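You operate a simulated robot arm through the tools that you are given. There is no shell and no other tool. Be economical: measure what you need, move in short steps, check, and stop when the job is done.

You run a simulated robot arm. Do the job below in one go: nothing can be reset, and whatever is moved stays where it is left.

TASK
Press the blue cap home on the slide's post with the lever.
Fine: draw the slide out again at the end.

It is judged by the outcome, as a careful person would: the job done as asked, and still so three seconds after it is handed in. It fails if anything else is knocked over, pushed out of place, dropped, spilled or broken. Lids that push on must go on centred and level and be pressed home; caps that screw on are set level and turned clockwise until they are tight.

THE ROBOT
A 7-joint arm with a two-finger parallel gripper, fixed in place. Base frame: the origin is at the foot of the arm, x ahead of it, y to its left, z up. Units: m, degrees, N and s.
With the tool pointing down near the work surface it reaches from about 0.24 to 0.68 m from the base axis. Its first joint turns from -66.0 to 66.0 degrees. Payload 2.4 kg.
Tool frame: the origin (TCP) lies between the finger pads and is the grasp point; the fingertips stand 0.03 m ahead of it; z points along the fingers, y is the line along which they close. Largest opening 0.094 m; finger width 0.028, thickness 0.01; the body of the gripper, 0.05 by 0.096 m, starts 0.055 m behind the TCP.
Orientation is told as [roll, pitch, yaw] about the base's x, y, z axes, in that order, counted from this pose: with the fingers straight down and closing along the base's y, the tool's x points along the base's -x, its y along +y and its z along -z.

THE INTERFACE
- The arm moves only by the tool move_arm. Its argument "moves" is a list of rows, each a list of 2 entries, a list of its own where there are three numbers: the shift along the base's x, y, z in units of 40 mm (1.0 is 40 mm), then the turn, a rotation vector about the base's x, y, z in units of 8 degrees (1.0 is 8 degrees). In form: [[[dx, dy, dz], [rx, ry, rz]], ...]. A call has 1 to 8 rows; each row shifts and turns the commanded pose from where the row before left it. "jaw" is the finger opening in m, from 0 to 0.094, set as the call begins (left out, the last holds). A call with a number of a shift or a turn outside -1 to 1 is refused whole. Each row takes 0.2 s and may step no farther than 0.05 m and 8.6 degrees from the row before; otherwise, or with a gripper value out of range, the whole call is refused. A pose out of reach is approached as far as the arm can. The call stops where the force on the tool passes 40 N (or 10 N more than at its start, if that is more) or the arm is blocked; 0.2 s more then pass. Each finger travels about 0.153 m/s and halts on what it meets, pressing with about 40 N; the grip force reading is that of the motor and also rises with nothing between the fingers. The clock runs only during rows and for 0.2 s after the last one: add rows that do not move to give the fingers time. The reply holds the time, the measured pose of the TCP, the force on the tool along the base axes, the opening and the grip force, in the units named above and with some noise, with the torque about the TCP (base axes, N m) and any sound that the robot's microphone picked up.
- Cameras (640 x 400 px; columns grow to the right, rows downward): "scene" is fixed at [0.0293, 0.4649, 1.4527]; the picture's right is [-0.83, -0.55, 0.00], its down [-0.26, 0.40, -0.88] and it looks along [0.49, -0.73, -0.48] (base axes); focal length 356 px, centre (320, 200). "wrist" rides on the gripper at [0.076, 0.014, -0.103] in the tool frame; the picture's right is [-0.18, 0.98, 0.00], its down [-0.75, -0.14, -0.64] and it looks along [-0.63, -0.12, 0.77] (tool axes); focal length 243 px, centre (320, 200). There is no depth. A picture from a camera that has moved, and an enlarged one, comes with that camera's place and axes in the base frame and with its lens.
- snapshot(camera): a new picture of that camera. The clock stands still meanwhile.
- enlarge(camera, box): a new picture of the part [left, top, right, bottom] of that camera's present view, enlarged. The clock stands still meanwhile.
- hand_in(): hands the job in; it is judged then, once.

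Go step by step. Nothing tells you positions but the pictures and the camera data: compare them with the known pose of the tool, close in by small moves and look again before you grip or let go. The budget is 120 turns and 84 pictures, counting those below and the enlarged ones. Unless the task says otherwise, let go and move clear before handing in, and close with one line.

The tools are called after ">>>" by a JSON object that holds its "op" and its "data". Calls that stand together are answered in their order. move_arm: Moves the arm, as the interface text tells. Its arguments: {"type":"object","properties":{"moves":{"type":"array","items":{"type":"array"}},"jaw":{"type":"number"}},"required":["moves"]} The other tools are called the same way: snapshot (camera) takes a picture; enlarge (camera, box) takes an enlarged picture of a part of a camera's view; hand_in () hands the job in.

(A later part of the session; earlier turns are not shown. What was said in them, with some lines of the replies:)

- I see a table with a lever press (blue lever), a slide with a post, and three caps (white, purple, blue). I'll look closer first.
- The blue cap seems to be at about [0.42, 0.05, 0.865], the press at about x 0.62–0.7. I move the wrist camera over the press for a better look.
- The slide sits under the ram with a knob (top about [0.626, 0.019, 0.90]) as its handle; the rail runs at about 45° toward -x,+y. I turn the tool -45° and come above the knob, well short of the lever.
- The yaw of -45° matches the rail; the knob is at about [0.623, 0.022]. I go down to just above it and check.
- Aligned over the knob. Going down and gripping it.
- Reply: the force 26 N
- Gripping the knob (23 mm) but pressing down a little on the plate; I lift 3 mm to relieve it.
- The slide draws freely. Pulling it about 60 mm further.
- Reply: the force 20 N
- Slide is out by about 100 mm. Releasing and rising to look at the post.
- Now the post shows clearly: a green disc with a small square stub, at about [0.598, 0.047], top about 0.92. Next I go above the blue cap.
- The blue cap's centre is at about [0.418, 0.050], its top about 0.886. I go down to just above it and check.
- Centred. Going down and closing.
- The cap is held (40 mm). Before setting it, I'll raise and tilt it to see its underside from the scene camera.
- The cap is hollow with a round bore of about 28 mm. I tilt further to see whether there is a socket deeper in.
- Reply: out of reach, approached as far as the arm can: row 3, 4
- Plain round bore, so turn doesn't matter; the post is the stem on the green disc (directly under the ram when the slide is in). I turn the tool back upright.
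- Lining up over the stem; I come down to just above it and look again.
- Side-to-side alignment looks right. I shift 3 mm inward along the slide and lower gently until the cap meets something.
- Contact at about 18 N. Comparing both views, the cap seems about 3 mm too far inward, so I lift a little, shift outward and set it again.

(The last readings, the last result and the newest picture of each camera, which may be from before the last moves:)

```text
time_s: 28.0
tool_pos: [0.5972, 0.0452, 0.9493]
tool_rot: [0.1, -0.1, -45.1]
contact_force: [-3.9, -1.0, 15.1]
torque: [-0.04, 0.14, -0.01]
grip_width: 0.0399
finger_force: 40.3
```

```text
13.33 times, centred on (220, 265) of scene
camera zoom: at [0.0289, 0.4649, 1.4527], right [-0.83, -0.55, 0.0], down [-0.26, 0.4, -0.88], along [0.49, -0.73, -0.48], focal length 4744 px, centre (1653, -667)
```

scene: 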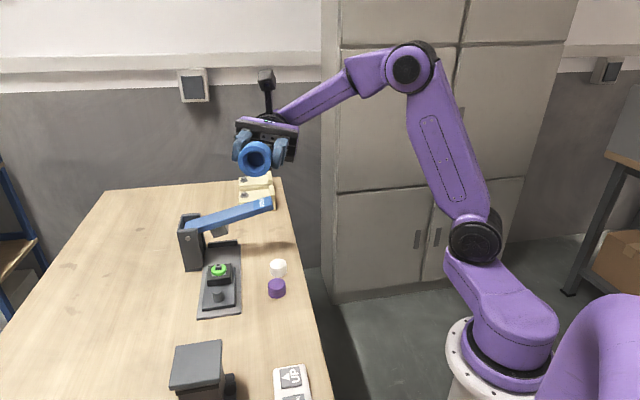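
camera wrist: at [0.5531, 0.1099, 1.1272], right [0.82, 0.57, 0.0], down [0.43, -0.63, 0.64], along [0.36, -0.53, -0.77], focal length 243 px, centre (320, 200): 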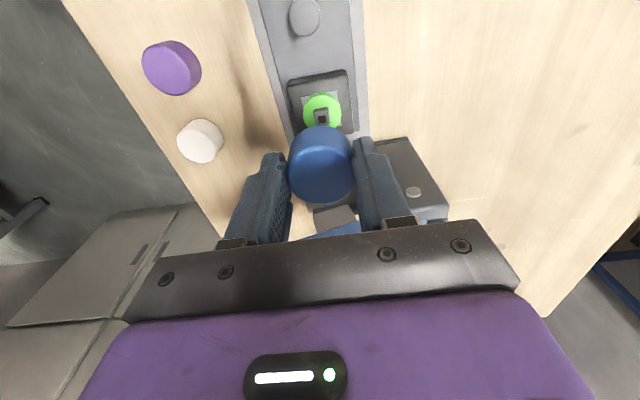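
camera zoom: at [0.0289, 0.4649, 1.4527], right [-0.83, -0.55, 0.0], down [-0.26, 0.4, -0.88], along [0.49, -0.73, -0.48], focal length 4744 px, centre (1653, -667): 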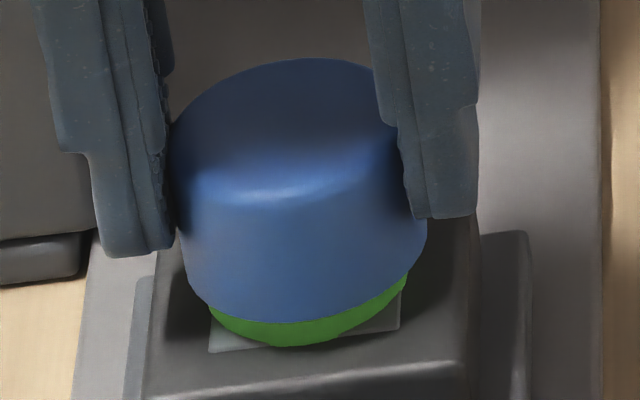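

Cap now looks concentric with the disc. I ease off the pressure, release and rise.

>>> {"op": "move_arm", "data": {"moves": [[[0, 0, 0.02], [0, 0, 0]]]}}

>>> {"op": "move_arm", "data": {"moves": [[[0, 0, 0], [0, 0, 0]], [[0, 0, 0], [0, 0, 0]]], "jaw": 0.06}}

>>> {"op": "move_arm", "data": {"moves": [[[0, 0, 0.4], [0, 0, 0]], [[0, 0, 0.7], [0, 0, 0]], [[-0.3, 0.3, 0.8], [0, 0, 0]], [[-0.3, 0.3, 0.8], [0, 0, 0]]]}}

>>> {"op": "snapshot", "data": {"camera": "wrist"}}

>>> {"op": "enlarge", "data": {"camera": "scene", "box": [196, 250, 244, 280]}}

```text
time_s: 28.4
tool_pos: [0.5973, 0.0445, 0.9492]
tool_rot: [0.1, 0.0, -45.0]
contact_force: [-0.2, -0.4, 12.1]
torque: [-0.05, -0.03, -0.1]
grip_width: 0.0399
finger_force: 40.1
```

```text
time_s: 29.0
tool_pos: [0.5959, 0.0453, 0.9484]
tool_rot: [0.0, 0.0, -44.8]
contact_force: [0.0, 1.1, -0.7]
torque: [0.01, 0.05, 0.01]
grip_width: 0.0599
finger_force: 0.1
```

```text
time_s: 30.0
tool_pos: [0.5711, 0.0671, 1.056]
tool_rot: [-0.1, -0.1, -45.0]
contact_force: [0.7, 0.1, -1.2]
torque: [0.01, 0.0, -0.02]
grip_width: 0.0598
finger_force: 0.0
```

```text
40 pictures are left
camera wrist: at [0.5294, 0.1327, 1.1595], right [0.82, 0.57, 0.0], down [0.43, -0.63, 0.64], along [0.36, -0.53, -0.77], focal length 243 px, centre (320, 200)
```

wrist: 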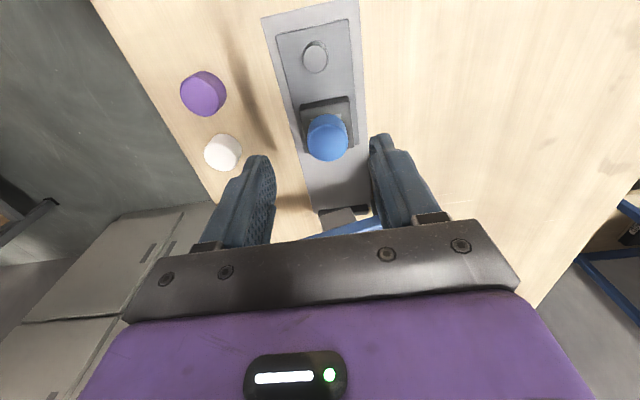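

```text
13.33 times, centred on (220, 265) of scene
camera zoom: at [0.0293, 0.4649, 1.4527], right [-0.83, -0.55, 0.0], down [-0.26, 0.4, -0.88], along [0.49, -0.73, -0.48], focal length 4744 px, centre (1653, -667)
```

zoom: 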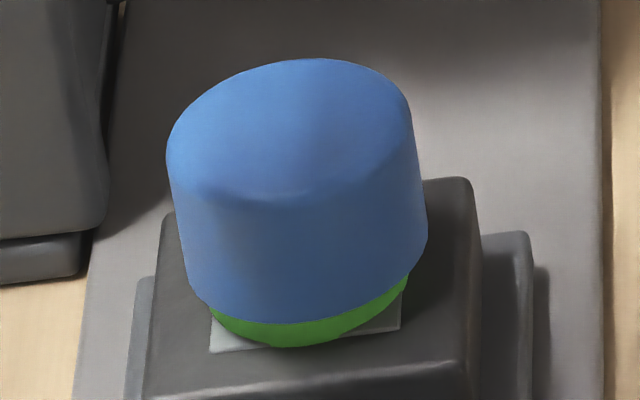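

Cap sits level and centred. Now back to the handle knob to push the slide in.

>>> {"op": "move_arm", "data": {"moves": [[[-0.25, 0.3, 0], [0, 0, 0]], [[-0.25, 0.3, -0.5], [0, 0, 0]], [[0, 0, -0.7], [0, 0, 0]], [[0, 0, -0.7], [0, 0, 0]], [[0, 0, -0.7], [0, 0, 0]]]}}

>>> {"op": "snapshot", "data": {"camera": "wrist"}}

```text
time_s: 31.2
tool_pos: [0.553, 0.0937, 0.9523]
tool_rot: [0.1, 0.0, -44.9]
contact_force: [-0.4, 0.5, -0.1]
torque: [0.0, 0.03, 0.0]
grip_width: 0.0598
finger_force: 0.0
```

```text
38 pictures are left
camera wrist: at [0.5091, 0.1583, 1.0554], right [0.82, 0.57, 0.0], down [0.43, -0.63, 0.64], along [0.36, -0.53, -0.77], focal length 243 px, centre (320, 200)
```

wrist: 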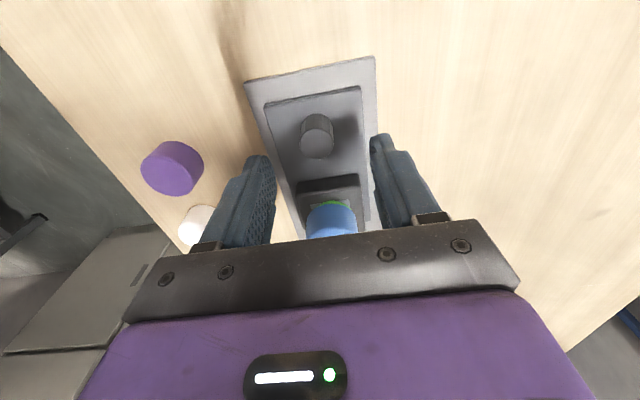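

>>> {"op": "move_arm", "data": {"moves": [[[-0.03, -0.02, -0.5], [0, 0, 0]], [[0, 0, -0.48], [0, 0, 0]]]}}

>>> {"op": "move_arm", "data": {"moves": [[[0, 0, 0], [0, 0, 0]], [[0, 0, 0], [0, 0, 0]], [[0, 0, 0], [0, 0, 0]]], "jaw": 0.015}}

```text
time_s: 31.8
tool_pos: [0.5516, 0.092, 0.9132]
tool_rot: [0.0, 0.0, -44.9]
contact_force: [0.5, -0.1, 0.1]
torque: [-0.02, -0.01, -0.01]
grip_width: 0.0599
finger_force: 0.0
```

```text
time_s: 32.6
tool_pos: [0.5505, 0.0945, 0.9138]
tool_rot: [-0.2, 0.0, -45.0]
contact_force: [-3.8, -1.8, -2.5]
torque: [0.28, -0.39, 0.05]
grip_width: 0.0235
finger_force: 45.0
```

>>> {"op": "move_arm", "data": {"moves": [[[0.12, -0.12, 0], [0, 0, 0]], [[0.2, -0.2, 0], [0, 0, 0]], [[0.2, -0.2, 0], [0, 0, 0]], [[0.2, -0.2, 0], [0, 0, 0]], [[0.2, -0.2, 0], [0, 0, 0]]]}}

>>> {"op": "enlarge", "data": {"camera": "scene", "box": [160, 190, 280, 290]}}

```text
time_s: 33.8
tool_pos: [0.5875, 0.0556, 0.913]
tool_rot: [-0.1, 0.0, -45.0]
contact_force: [-0.8, 0.6, -21.1]
torque: [0.44, -0.57, 0.01]
grip_width: 0.0234
finger_force: 45.2
```

```text
4.00 times, centred on (220, 240) of scene
camera zoom: at [0.0297, 0.465, 1.4527], right [-0.83, -0.55, 0.0], down [-0.26, 0.4, -0.88], along [0.49, -0.73, -0.48], focal length 1423 px, centre (720, 40)
```

zoom: 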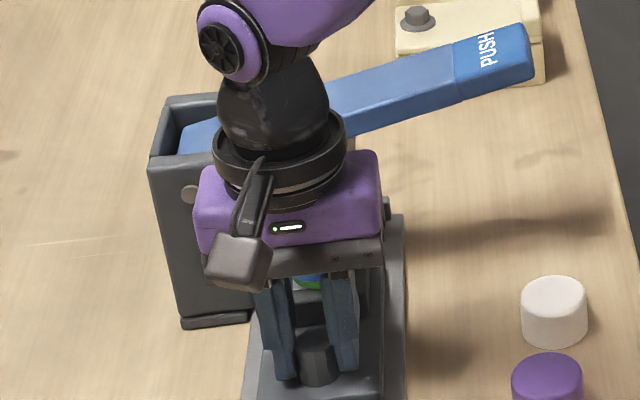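

The ram's clearance over the cap looks tight, so before going farther I let go of the knob and look.

>>> {"op": "move_arm", "data": {"moves": [[[0, 0, -0.025], [0, 0, 0]], [[0, 0, 0], [0, 0, 0]]]}}

>>> {"op": "move_arm", "data": {"moves": [[[0, 0, 0], [0, 0, 0]], [[0, 0, 0], [0, 0, 0]]], "jaw": 0.05}}

>>> {"op": "move_arm", "data": {"moves": [[[0, 0, 0.7], [0, 0, 0]], [[-0.3, 0.3, 0.7], [0, 0, 0]], [[-0.6, 0.6, 0.7], [0, 0, 0]], [[-0.7, 0.7, 0.5], [0, 0, 0]], [[-0.7, 0.7, 0], [0, 0, 0]], [[-0.7, 0.7, 0], [0, 0, 0]], [[-0.7, 0.7, 0], [0, 0, 0]]]}}

>>> {"op": "snapshot", "data": {"camera": "scene"}}

>>> {"op": "snapshot", "data": {"camera": "wrist"}}

```text
time_s: 34.4
tool_pos: [0.5873, 0.0552, 0.9118]
tool_rot: [-0.1, 0.0, -45.0]
contact_force: [-0.5, 0.7, -10.6]
torque: [1.21, 0.5, 0.15]
grip_width: 0.0236
finger_force: 45.3
```

```text
time_s: 35.0
tool_pos: [0.589, 0.0556, 0.9133]
tool_rot: [0.0, -0.1, -45.0]
contact_force: [-0.1, 0.6, 0.2]
torque: [0.01, 0.03, 0.0]
grip_width: 0.0497
finger_force: 0.1
```

```text
time_s: 36.6
tool_pos: [0.4383, 0.2042, 1.016]
tool_rot: [0.1, -0.1, -44.9]
contact_force: [-1.1, -1.3, -0.6]
torque: [0.0, -0.01, -0.03]
grip_width: 0.0499
finger_force: 0.1
```

```text
36 pictures are left
```

scene: 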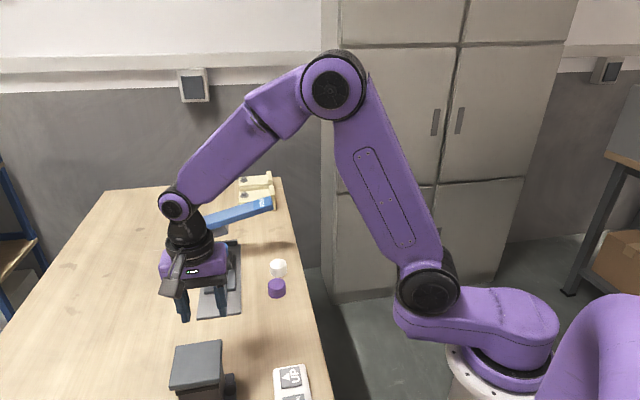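

```text
35 pictures are left
camera wrist: at [0.396, 0.2687, 1.1199], right [0.82, 0.57, 0.0], down [0.43, -0.63, 0.64], along [0.36, -0.53, -0.77], focal length 243 px, centre (320, 200)
```

wrist: 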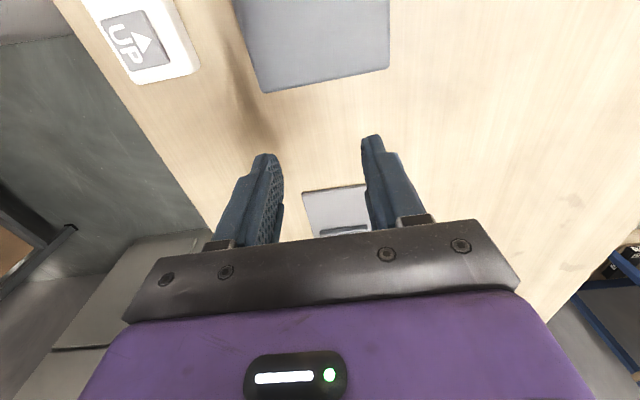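

>>> {"op": "move_arm", "data": {"moves": [[[0.2, -0.2, 0], [0.82, 0.57, 0]], [[0.2, -0.2, 0], [0.82, 0.57, 0]], [[0.2, -0.2, 0], [0.82, 0.57, 0]], [[0, 0, 0], [0, 0, 0]]], "jaw": 0.094}}

>>> {"op": "snapshot", "data": {"camera": "wrist"}}

```text
time_s: 37.6
tool_pos: [0.4647, 0.1799, 1.0173]
tool_rot: [4.6, 23.7, -44.0]
contact_force: [-0.5, -0.3, 0.2]
torque: [-0.02, 0.01, -0.01]
grip_width: 0.0942
finger_force: 0.0
```

```text
34 pictures are left
camera wrist: at [0.4484, 0.2039, 1.143], right [0.82, 0.57, 0.0], down [0.54, -0.79, 0.27], along [0.15, -0.23, -0.96], focal length 243 px, centre (320, 200)
```

wrist: 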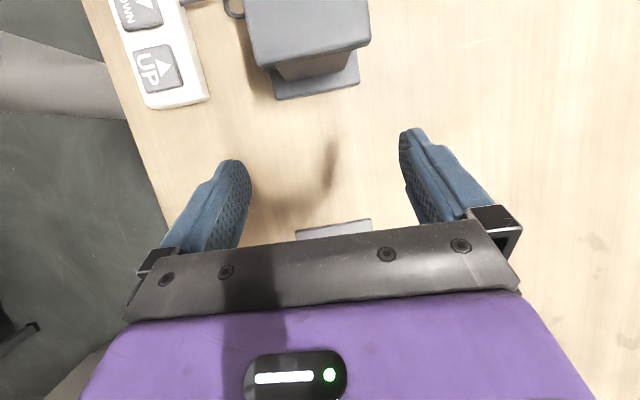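

Wrong tilt direction; I tilt the other way so the camera looks more level at the press.

>>> {"op": "move_arm", "data": {"moves": [[[0, 0, 0.4], [-0.82, -0.57, 0]], [[0, 0, 0.2], [-0.82, -0.57, 0]], [[0, 0, 0], [-0.82, -0.57, 0]], [[0, 0, 0], [-0.82, -0.57, 0]], [[0, 0, 0], [-0.82, -0.57, 0]], [[0, 0, 0], [-0.82, -0.57, 0]], [[0, 0, 0], [0, 0, 0]]]}}

>>> {"op": "snapshot", "data": {"camera": "wrist"}}

```text
time_s: 39.2
tool_pos: [0.465, 0.1803, 1.0404]
tool_rot: [-4.4, -23.7, -44.1]
contact_force: [-1.3, -0.1, -0.5]
torque: [-0.01, 0.01, 0.02]
grip_width: 0.0941
finger_force: 0.0
```

```text
33 pictures are left
camera wrist: at [0.4007, 0.2731, 1.1034], right [0.82, 0.57, 0.0], down [0.25, -0.36, 0.9], along [0.51, -0.74, -0.44], focal length 243 px, centre (320, 200)
```

wrist: 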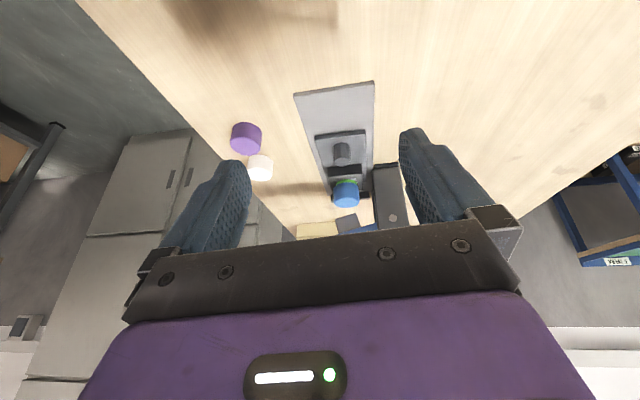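

>>> {"op": "enlarge", "data": {"camera": "wrist", "box": [290, 120, 420, 240]}}

```text
3.33 times, centred on (355, 180) of wrist
camera zoom: at [0.4007, 0.2731, 1.1034], right [0.82, 0.57, 0.0], down [0.25, -0.36, 0.9], along [0.51, -0.74, -0.44], focal length 809 px, centre (203, 267)
```

zoom: 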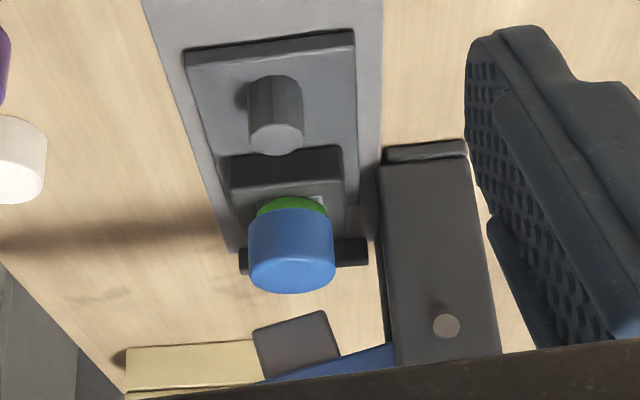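

The cap top and the ram's lower corner are nearly equal in height (~0.936). I lower the camera to sight across level.

>>> {"op": "move_arm", "data": {"moves": [[[0.47, -0.47, -0.3], [-0.82, -0.57, 0]], [[0.47, -0.47, -0.4], [-0.82, -0.57, 0]], [[0.47, -0.47, -0.5], [-0.82, -0.57, 0]], [[0.47, -0.47, -0.6], [0, 0, 0]], [[0, 0, 0], [0, 0, 0]]]}}

>>> {"op": "snapshot", "data": {"camera": "wrist"}}

```text
time_s: 40.4
tool_pos: [0.5396, 0.1034, 0.9682]
tool_rot: [-11.1, -47.1, -40.1]
contact_force: [-0.1, -1.0, 0.0]
torque: [0.01, -0.01, -0.01]
grip_width: 0.094
finger_force: 0.1
```

```text
31 pictures are left
camera wrist: at [0.4678, 0.2096, 0.9809], right [0.82, 0.57, 0.01], down [0.02, -0.03, 1.0], along [0.57, -0.82, -0.04], focal length 243 px, centre (320, 200)
```

wrist: 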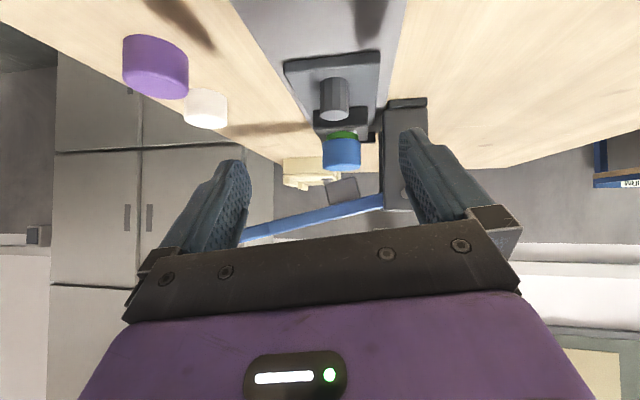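

>>> {"op": "enlarge", "data": {"camera": "wrist", "box": [300, 120, 390, 220]}}

```text
4.00 times, centred on (345, 170) of wrist
camera zoom: at [0.4678, 0.2096, 0.9809], right [0.82, 0.57, 0.01], down [0.02, -0.03, 1.0], along [0.57, -0.82, -0.04], focal length 970 px, centre (220, 320)
```

zoom: 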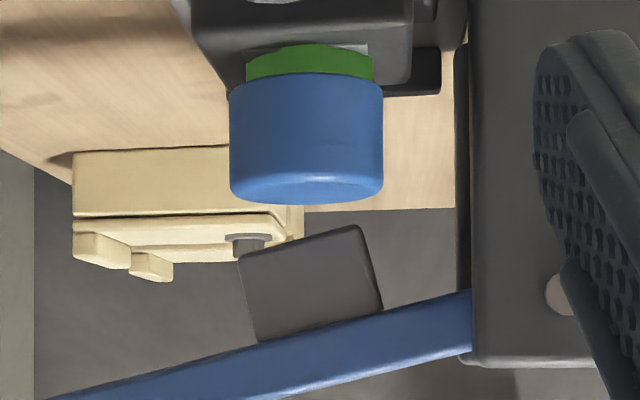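

Sighting level shows 3–5 mm clearance between cap top and ram's low corner. I return to the knob upright.

>>> {"op": "move_arm", "data": {"moves": [[[0, 0, 0.6], [0.82, 0.57, 0]], [[0, 0, 0.4], [0.82, 0.57, 0]], [[0.2, -0.2, 0], [0.82, 0.57, 0]], [[0.33, -0.33, 0], [0.82, 0.57, 0]], [[0.33, -0.33, -0.3], [0.82, 0.57, 0]], [[0.35, -0.34, -0.3], [0.82, 0.57, 0]], [[0, 0, -0.6], [0, 0, 0]], [[0, 0, 0], [0, 0, 0]]], "jaw": 0.06}}

>>> {"op": "snapshot", "data": {"camera": "wrist"}}

```text
time_s: 42.2
tool_pos: [0.5891, 0.0554, 0.9604]
tool_rot: [0.0, 0.0, -45.0]
contact_force: [-0.4, -0.1, 0.3]
torque: [0.03, 0.0, -0.05]
grip_width: 0.06
finger_force: 0.0
```

```text
29 pictures are left
camera wrist: at [0.5448, 0.1202, 1.0636], right [0.82, 0.57, 0.0], down [0.43, -0.63, 0.64], along [0.36, -0.53, -0.77], focal length 243 px, centre (320, 200)
```

wrist: 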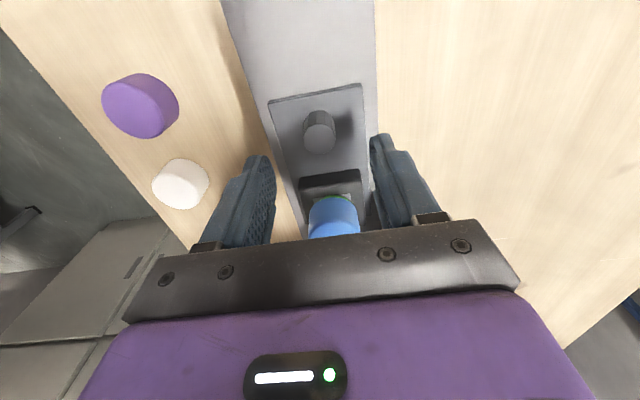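

>>> {"op": "move_arm", "data": {"moves": [[[0, 0, -0.6], [0, 0, 0]], [[0, 0, -0.6], [0, 0, 0]]]}}

>>> {"op": "move_arm", "data": {"moves": [[[0, 0, 0], [0, 0, 0]], [[0, 0, 0], [0, 0, 0]], [[0, 0, 0], [0, 0, 0]]], "jaw": 0.015}}

>>> {"op": "move_arm", "data": {"moves": [[[0.1, -0.1, 0], [0, 0, 0]], [[0.15, -0.15, 0], [0, 0, 0]], [[0.15, -0.15, 0], [0, 0, 0]], [[0.15, -0.15, 0], [0, 0, 0]]]}}

```text
time_s: 42.8
tool_pos: [0.5878, 0.057, 0.9122]
tool_rot: [0.0, 0.1, -44.9]
contact_force: [-0.2, -0.1, -0.3]
torque: [0.0, 0.02, -0.03]
grip_width: 0.06
finger_force: 0.1
```

```text
time_s: 43.6
tool_pos: [0.5873, 0.0562, 0.9133]
tool_rot: [-0.1, 0.1, -45.0]
contact_force: [-4.5, -3.7, -2.4]
torque: [0.26, -0.34, 0.03]
grip_width: 0.0236
finger_force: 45.0
```

```text
time_s: 44.6
tool_pos: [0.6087, 0.0346, 0.913]
tool_rot: [-0.2, 0.0, -45.0]
contact_force: [-5.8, -5.3, -8.9]
torque: [0.37, -0.25, 0.01]
grip_width: 0.0233
finger_force: 44.6
```

>>> {"op": "move_arm", "data": {"moves": [[[0.15, -0.15, 0], [0, 0, 0]], [[0.12, -0.12, 0], [0, 0, 0]], [[0.08, -0.08, 0], [0, 0, 0]], [[0, 0, 0], [0, 0, 0]]]}}

>>> {"op": "move_arm", "data": {"moves": [[[0.05, -0.05, 0], [0, 0, 0]], [[0, 0, 0], [0, 0, 0]]]}}

```text
time_s: 45.6
tool_pos: [0.6246, 0.0203, 0.9118]
tool_rot: [-0.1, 0.0, -45.0]
contact_force: [-4.1, -5.5, -17.3]
torque: [0.4, -0.34, -0.03]
grip_width: 0.0236
finger_force: 45.7
```

```text
time_s: 46.2
tool_pos: [0.6246, 0.0192, 0.9127]
tool_rot: [-0.2, 0.2, -44.9]
contact_force: [-15.8, -0.5, -14.1]
torque: [-0.59, -0.77, -0.16]
grip_width: 0.0235
finger_force: 45.0
```

The slide has met its stop at its original inner position. Release and retreat for a look.

>>> {"op": "move_arm", "data": {"moves": [[[0, 0, 0], [0, 0, 0]], [[0, 0, 0], [0, 0, 0]]], "jaw": 0.05}}

>>> {"op": "move_arm", "data": {"moves": [[[0, 0, 0.6], [0, 0, 0]], [[-0.3, 0.2, 0.9], [0, 0, 0]], [[-0.5, -0.5, 0.9], [0, 0, 0]], [[-0.5, -0.7, 0.8], [0, 0, 0]], [[-0.5, -0.8, 0.5], [0, 0, 0]]]}}

>>> {"op": "enlarge", "data": {"camera": "scene", "box": [160, 190, 280, 290]}}

>>> {"op": "snapshot", "data": {"camera": "wrist"}}

```text
time_s: 46.8
tool_pos: [0.6269, 0.0221, 0.9143]
tool_rot: [0.2, -0.1, -44.7]
contact_force: [-3.4, 11.2, 2.2]
torque: [-0.73, -0.2, 0.08]
grip_width: 0.0501
finger_force: 0.1
```

```text
time_s: 48.0
tool_pos: [0.5534, -0.054, 1.0602]
tool_rot: [0.0, -0.1, -45.0]
contact_force: [0.1, 0.1, 0.2]
torque: [0.01, 0.01, -0.01]
grip_width: 0.0502
finger_force: 0.0
```

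```text
4.00 times, centred on (220, 240) of scene
camera zoom: at [0.0293, 0.4649, 1.4527], right [-0.83, -0.55, 0.0], down [-0.26, 0.4, -0.88], along [0.49, -0.73, -0.48], focal length 1423 px, centre (720, 40)
```

zoom: 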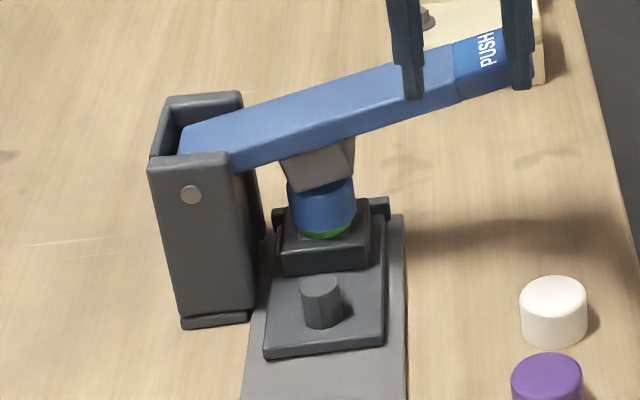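

```text
27 pictures are left
camera wrist: at [0.5102, 0.0101, 1.1635], right [0.82, 0.57, 0.0], down [0.43, -0.63, 0.64], along [0.36, -0.53, -0.77], focal length 243 px, centre (320, 200)
```

wrist: 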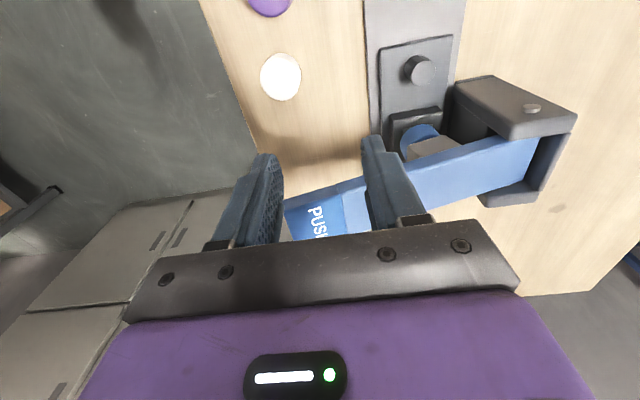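

Cap is upright below the ram. PUSH pad is at about [0.588, -0.105, 1.01]. I close the fingers and come above it.

>>> {"op": "move_arm", "data": {"moves": [[[0, 0, 0.5], [0, 0, 0]], [[0.45, -0.6, 0], [0, 0, 0]], [[0.44, -0.65, 0], [0, 0, 0]], [[0, 0, 0], [0, 0, 0]]], "jaw": 0.0}}

>>> {"op": "enlarge", "data": {"camera": "scene", "box": [180, 150, 300, 270]}}

>>> {"op": "snapshot", "data": {"camera": "wrist"}}

```text
time_s: 49.0
tool_pos: [0.5897, -0.1035, 1.0797]
tool_rot: [0.0, 0.0, -44.9]
contact_force: [-0.1, 0.0, 0.0]
torque: [-0.03, -0.01, 0.01]
grip_width: 0.0
finger_force: 33.1
```

```text
3.33 times, centred on (240, 210) of scene
camera zoom: at [0.0293, 0.4649, 1.4527], right [-0.83, -0.55, 0.0], down [-0.26, 0.4, -0.88], along [0.49, -0.73, -0.48], focal length 1186 px, centre (587, 167)
```

zoom: 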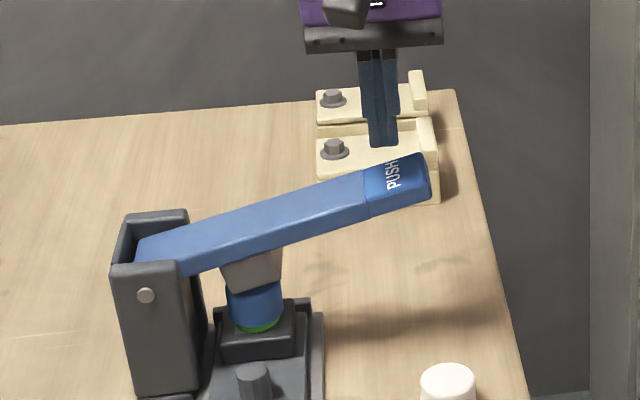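

```text
25 pictures are left
camera wrist: at [0.5466, -0.0399, 1.1833], right [0.82, 0.57, 0.0], down [0.43, -0.63, 0.64], along [0.36, -0.53, -0.77], focal length 243 px, centre (320, 200)
```

wrist: 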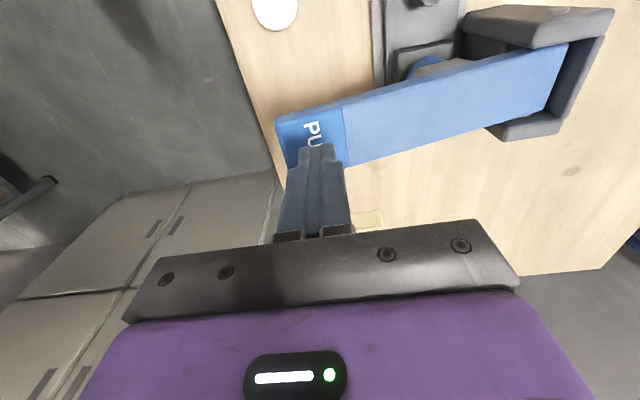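

The fingers are over the pad. I press down gently in steps.

>>> {"op": "move_arm", "data": {"moves": [[[0, 0, -0.4], [0, 0, 0]], [[0, 0, -0.3], [0, 0, 0]], [[0, 0, -0.2], [0, 0, 0]], [[0, 0, -0.2], [0, 0, 0]]]}}

```text
time_s: 50.0
tool_pos: [0.589, -0.1045, 1.0371]
tool_rot: [0.0, 0.0, -45.0]
contact_force: [-3.0, -1.9, 5.7]
torque: [-0.04, 0.12, -0.02]
grip_width: 0.0
finger_force: 32.9
```

>>> {"op": "move_arm", "data": {"moves": [[[0, 0, -0.1], [0, 0, 0]], [[0, 0, -0.1], [0, 0, 0]], [[0, 0, -0.1], [0, 0, 0]]]}}

>>> {"op": "enlarge", "data": {"camera": "scene", "box": [196, 220, 244, 260]}}

```text
time_s: 50.8
tool_pos: [0.5902, -0.1051, 1.0251]
tool_rot: [0.0, -0.2, -45.0]
contact_force: [-4.3, -5.5, 9.3]
torque: [-0.21, 0.23, 0.03]
grip_width: 0.0
finger_force: 33.2
```

```text
10.00 times, centred on (220, 240) of scene
camera zoom: at [0.029, 0.4648, 1.4528], right [-0.83, -0.55, 0.0], down [-0.26, 0.4, -0.88], along [0.49, -0.73, -0.48], focal length 3558 px, centre (1320, -200)
```

zoom: 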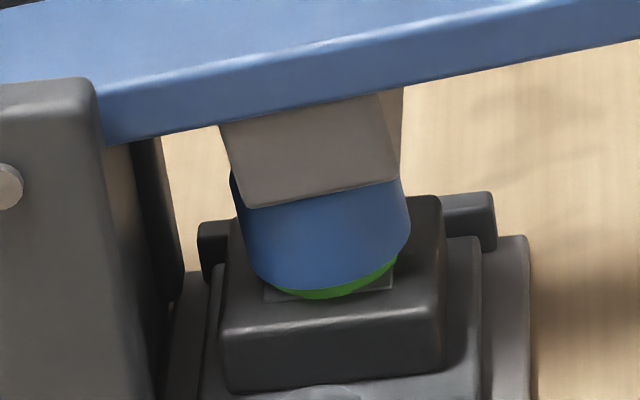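

>>> {"op": "move_arm", "data": {"moves": [[[0, 0, -0.1], [0, 0, 0]], [[0, 0, -0.1], [0, 0, 0]], [[0, 0, -0.1], [0, 0, 0]]]}}

>>> {"op": "enlarge", "data": {"camera": "scene", "box": [196, 220, 244, 260]}}

```text
time_s: 51.6
tool_pos: [0.5892, -0.1035, 1.0131]
tool_rot: [0.0, 0.0, -45.0]
contact_force: [-4.5, -7.4, 10.0]
torque: [-0.28, 0.25, 0.03]
grip_width: 0.0004
finger_force: 32.4
```

```text
10.00 times, centred on (220, 240) of scene
camera zoom: at [0.029, 0.4647, 1.4528], right [-0.83, -0.55, 0.0], down [-0.26, 0.4, -0.88], along [0.49, -0.73, -0.48], focal length 3558 px, centre (1320, -200)
```

zoom: 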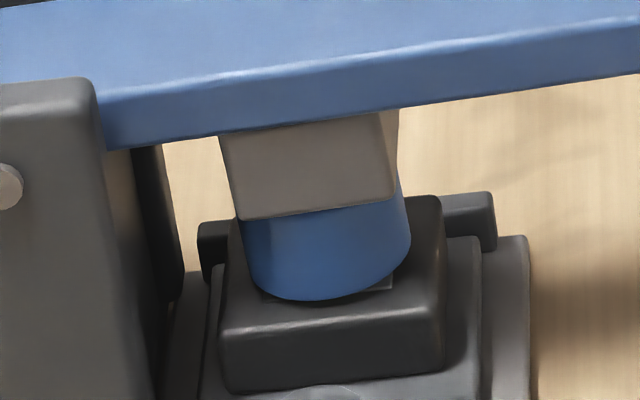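

The cap is going down over the green disc. Continuing until it bottoms.

>>> {"op": "move_arm", "data": {"moves": [[[0, 0, -0.1], [0, 0, 0]], [[0, 0, -0.1], [0, 0, 0]], [[0, 0, -0.1], [0, 0, 0]]]}}

>>> {"op": "enlarge", "data": {"camera": "scene", "box": [196, 220, 244, 260]}}

```text
time_s: 52.5
tool_pos: [0.5893, -0.1039, 1.0038]
tool_rot: [0.1, -0.1, -44.9]
contact_force: [-7.9, 2.0, 13.5]
torque: [0.04, 0.41, 0.02]
grip_width: 0.0
finger_force: 33.3
stopped in row 3: the force on the tool passed its limit at 42 N (the readings are from after the stop); the commanded pose is now the measured one
```

```text
10.00 times, centred on (220, 240) of scene
camera zoom: at [0.0288, 0.465, 1.4527], right [-0.83, -0.55, 0.0], down [-0.26, 0.4, -0.88], along [0.49, -0.73, -0.48], focal length 3558 px, centre (1320, -200)
```

zoom: 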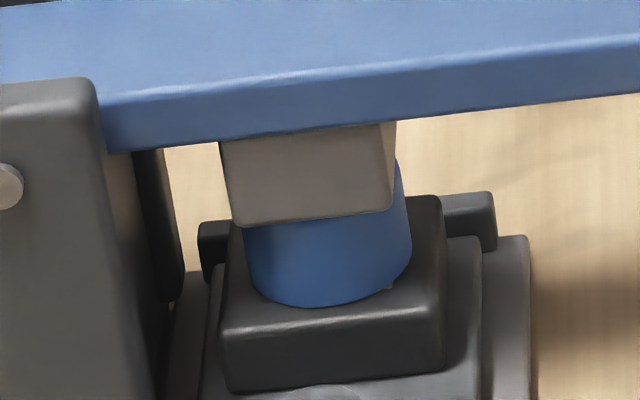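

It stopped at 42 N. I press once more to confirm it is bottomed.

>>> {"op": "move_arm", "data": {"moves": [[[0, 0, -0.05], [0, 0, 0]], [[0, 0, -0.05], [0, 0, 0]], [[0, 0, -0.05], [0, 0, 0]], [[0, 0, -0.05], [0, 0, 0]]]}}

>>> {"op": "enlarge", "data": {"camera": "scene", "box": [196, 220, 244, 260]}}

```text
time_s: 53.0
tool_pos: [0.5888, -0.1048, 1.0044]
tool_rot: [0.1, -0.3, -45.1]
contact_force: [-8.2, 1.8, 14.2]
torque: [0.14, 0.4, 0.01]
grip_width: 0.0
finger_force: 33.0
stopped in row 2: the force on the tool passed its limit at 43 N (the readings are from after the stop); the commanded pose is now the measured one
```

```text
10.00 times, centred on (220, 240) of scene
camera zoom: at [0.0288, 0.465, 1.4527], right [-0.83, -0.55, 0.0], down [-0.26, 0.4, -0.88], along [0.49, -0.73, -0.48], focal length 3558 px, centre (1320, -200)
```

zoom: 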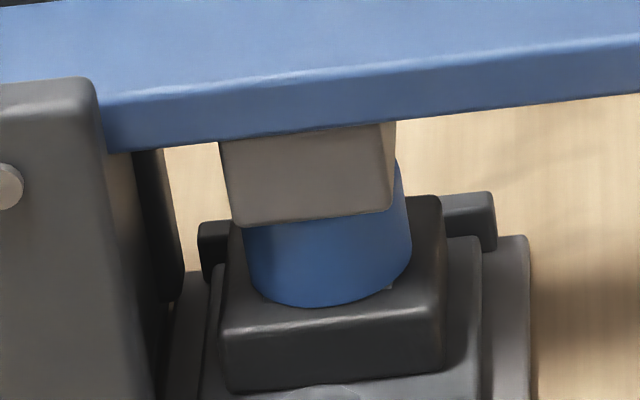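

Firmly bottomed. Lifting off the lever.

>>> {"op": "move_arm", "data": {"moves": [[[0, 0, 0.2], [0, 0, 0]], [[0, 0, 0.4], [0, 0, 0]], [[0, 0, 0.6], [0, 0, 0]], [[0, 0, 0.8], [0, 0, 0]], [[0, 0, 0.6], [0, 0, 0]]]}}

>>> {"op": "enlarge", "data": {"camera": "scene", "box": [160, 180, 288, 280]}}

```text
time_s: 54.2
tool_pos: [0.5892, -0.1036, 1.1087]
tool_rot: [0.0, -0.2, -45.0]
contact_force: [0.7, 0.1, -0.1]
torque: [0.01, 0.0, 0.01]
grip_width: 0.0001
finger_force: 33.0
```

```text
4.00 times, centred on (224, 230) of scene
camera zoom: at [0.0293, 0.4649, 1.4527], right [-0.83, -0.55, 0.0], down [-0.26, 0.4, -0.88], along [0.49, -0.73, -0.48], focal length 1423 px, centre (704, 80)
```

zoom: 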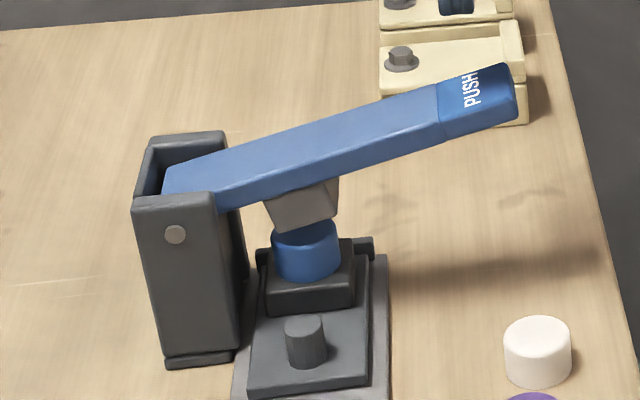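

The lever returned and the cap stays down. Now to the knob again to draw the slide out.

>>> {"op": "move_arm", "data": {"moves": [[[0.15, 0.8, 0], [0, 0, 0]], [[0.25, 0.8, 0], [0, 0, 0]], [[0.25, 0.8, 0], [0, 0, 0]], [[0.22, 0.7, 0], [0, 0, 0]], [[0, 0, -0.9], [0, 0, 0]], [[0, 0, -0.9], [0, 0, 0]], [[0, 0, -0.9], [0, 0, 0]], [[0, 0, -0.9], [0, 0, 0]]], "jaw": 0.06}}

>>> {"op": "snapshot", "data": {"camera": "wrist"}}

```text
time_s: 56.0
tool_pos: [0.6251, 0.0192, 0.9623]
tool_rot: [0.1, -0.3, -45.0]
contact_force: [0.9, -0.9, 0.0]
torque: [0.0, -0.02, 0.02]
grip_width: 0.0598
finger_force: 0.0
```

```text
19 pictures are left
camera wrist: at [0.5809, 0.084, 1.0657], right [0.83, 0.56, 0.0], down [0.43, -0.63, 0.65], along [0.37, -0.53, -0.76], focal length 243 px, centre (320, 200)
```

wrist: 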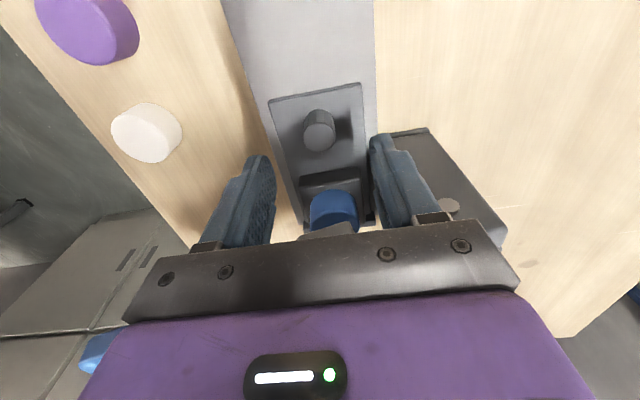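

>>> {"op": "move_arm", "data": {"moves": [[[-0.03, 0.03, -0.6], [0, 0, 0]], [[0, 0, -0.62], [0, 0, 0]]]}}

>>> {"op": "move_arm", "data": {"moves": [[[0, 0, 0], [0, 0, 0]], [[0, 0, 0], [0, 0, 0]], [[0, 0, 0], [0, 0, 0]]], "jaw": 0.015}}

>>> {"op": "move_arm", "data": {"moves": [[[-0.15, 0.15, 0], [0, 0, 0]], [[-0.24, 0.24, 0], [0, 0, 0]], [[-0.24, 0.24, 0], [0, 0, 0]], [[-0.24, 0.24, 0], [0, 0, 0]], [[-0.24, 0.24, 0], [0, 0, 0]], [[-0.24, 0.24, 0], [0, 0, 0]], [[-0.24, 0.24, 0], [0, 0, 0]], [[-0.15, 0.15, 0], [0, 0, 0]]]}}

```text
time_s: 56.6
tool_pos: [0.6236, 0.022, 0.9152]
tool_rot: [0.1, -0.3, -45.0]
contact_force: [0.3, -0.5, 0.9]
torque: [0.01, 0.0, 0.01]
grip_width: 0.0601
finger_force: 0.0
```

```text
time_s: 57.5
tool_pos: [0.6229, 0.0209, 0.914]
tool_rot: [0.0, -0.3, -44.9]
contact_force: [0.5, -0.4, -4.0]
torque: [-0.64, 0.05, 0.05]
grip_width: 0.0236
finger_force: 45.0
```

```text
time_s: 59.2
tool_pos: [0.553, 0.0904, 0.9141]
tool_rot: [0.0, -0.2, -45.0]
contact_force: [-3.8, -1.6, -17.4]
torque: [0.1, -0.47, 0.03]
grip_width: 0.0236
finger_force: 44.6
```

>>> {"op": "move_arm", "data": {"moves": [[[-0.05, 0.05, -0.02], [0, 0, 0]], [[-0.05, 0.05, 0], [0, 0, 0]], [[0, 0, 0], [0, 0, 0]]]}}

```text
time_s: 60.0
tool_pos: [0.5492, 0.0936, 0.9145]
tool_rot: [-0.1, -0.2, -45.0]
contact_force: [-4.1, -1.2, -5.1]
torque: [0.09, 1.06, -0.05]
grip_width: 0.0233
finger_force: 45.2
```

>>> {"op": "move_arm", "data": {"moves": [[[-0.05, 0.05, 0], [0, 0, 0]], [[-0.05, 0.05, 0], [0, 0, 0]], [[0, 0, 0], [0, 0, 0]]]}}

>>> {"op": "enlarge", "data": {"camera": "scene", "box": [160, 230, 288, 330]}}

```text
time_s: 60.9
tool_pos: [0.5482, 0.0954, 0.9144]
tool_rot: [0.2, -0.5, -45.2]
contact_force: [14.8, -17.0, -15.1]
torque: [-0.77, 0.08, -0.14]
grip_width: 0.0234
finger_force: 44.6
```

```text
4.00 times, centred on (224, 280) of scene
camera zoom: at [0.03, 0.4645, 1.4528], right [-0.83, -0.55, 0.0], down [-0.26, 0.4, -0.88], along [0.49, -0.73, -0.48], focal length 1423 px, centre (704, -120)
```

zoom: 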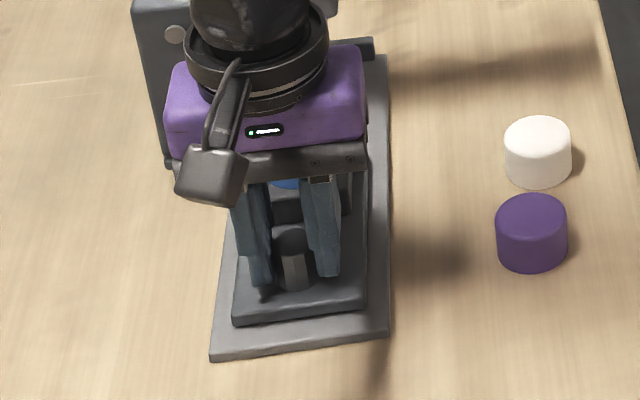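

The slide has met its outer stop (about 22 N back along the slide). I ease off, release, and rise clear.

>>> {"op": "move_arm", "data": {"moves": [[[0.05, -0.05, 0], [0, 0, 0]], [[0, 0, 0], [0, 0, 0]]]}}

>>> {"op": "move_arm", "data": {"moves": [[[0, 0, 0], [0, 0, 0]], [[0, 0, 0], [0, 0, 0]]], "jaw": 0.06}}

>>> {"op": "move_arm", "data": {"moves": [[[0, 0, 0.6], [0, 0, 0]], [[0, 0, 0.9], [0, 0, 0]], [[0, 0, 0.9], [0, 0, 0]], [[0, 0, 0.9], [0, 0, 0]], [[0, 0, 0.9], [0, 0, 0]]]}}

>>> {"op": "enlarge", "data": {"camera": "scene", "box": [190, 250, 250, 295]}}

>>> {"op": "snapshot", "data": {"camera": "wrist"}}

```text
time_s: 61.5
tool_pos: [0.5488, 0.0955, 0.9145]
tool_rot: [0.1, -0.4, -45.1]
contact_force: [7.8, -17.1, -6.2]
torque: [-1.24, -0.31, 0.02]
grip_width: 0.0235
finger_force: 44.6
```

```text
time_s: 62.0
tool_pos: [0.5479, 0.0968, 0.9141]
tool_rot: [0.1, -0.1, -44.9]
contact_force: [0.7, -0.4, -0.1]
torque: [0.02, 0.04, 0.02]
grip_width: 0.0601
finger_force: 0.0
```

```text
time_s: 63.2
tool_pos: [0.5458, 0.0953, 1.0832]
tool_rot: [0.2, -0.2, -45.0]
contact_force: [0.1, -0.1, -0.7]
torque: [0.0, -0.04, 0.0]
grip_width: 0.0601
finger_force: 0.2
```

```text
8.89 times, centred on (220, 272) of scene
camera zoom: at [0.0293, 0.4649, 1.4527], right [-0.83, -0.55, 0.0], down [-0.26, 0.4, -0.88], along [0.49, -0.73, -0.48], focal length 3163 px, centre (1209, -444)
```

zoom: 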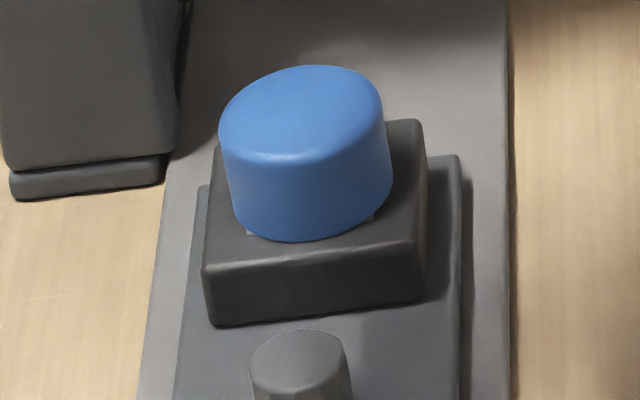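

```text
16 pictures are left
camera wrist: at [0.5034, 0.1611, 1.1858], right [0.82, 0.57, 0.0], down [0.43, -0.63, 0.64], along [0.37, -0.53, -0.76], focal length 243 px, centre (320, 200)
```

wrist: 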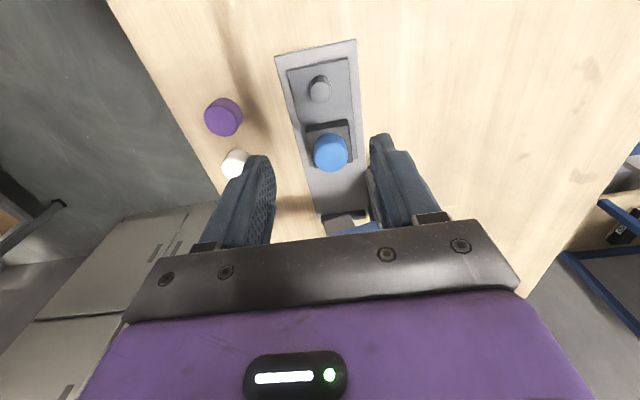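

>>> {"op": "enlarge", "data": {"camera": "wrist", "box": [290, 100, 370, 190]}}

>>> {"op": "enlarge", "data": {"camera": "scene", "box": [204, 252, 236, 276]}}

```text
4.44 times, centred on (330, 145) of wrist
camera zoom: at [0.5034, 0.1611, 1.1858], right [0.82, 0.57, 0.0], down [0.43, -0.63, 0.64], along [0.37, -0.53, -0.76], focal length 1078 px, centre (276, 444)
```

zoom: 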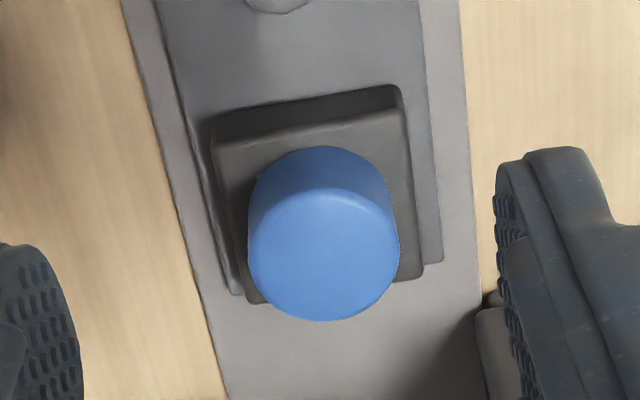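

```text
16.00 times, centred on (220, 264) of scene
camera zoom: at [0.0293, 0.4649, 1.4527], right [-0.83, -0.55, 0.0], down [-0.26, 0.4, -0.88], along [0.49, -0.73, -0.48], focal length 5693 px, centre (1920, -824)
```

zoom: 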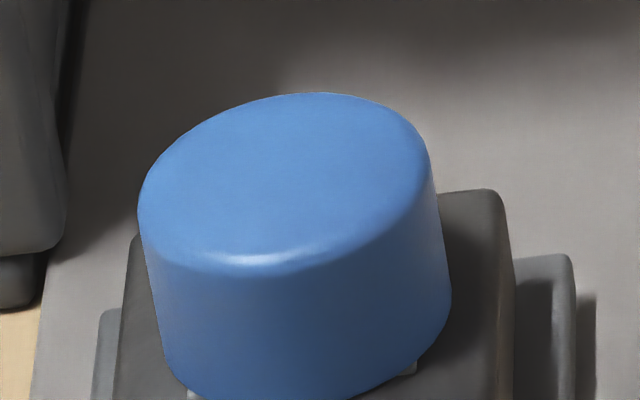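

The blue cap sits centred and level with the green disc fully covered. The slide is out at its stop, the lever is back up and the gripper is clear, so I'm handing in.

>>> {"op": "hand_in", "data": {}}

```text
The job is handed in.
```

The blue cap was pressed home on the slide's post with the lever until it bottomed out at about 42 N. The slide was then drawn out to its stop, and the job is handed in.
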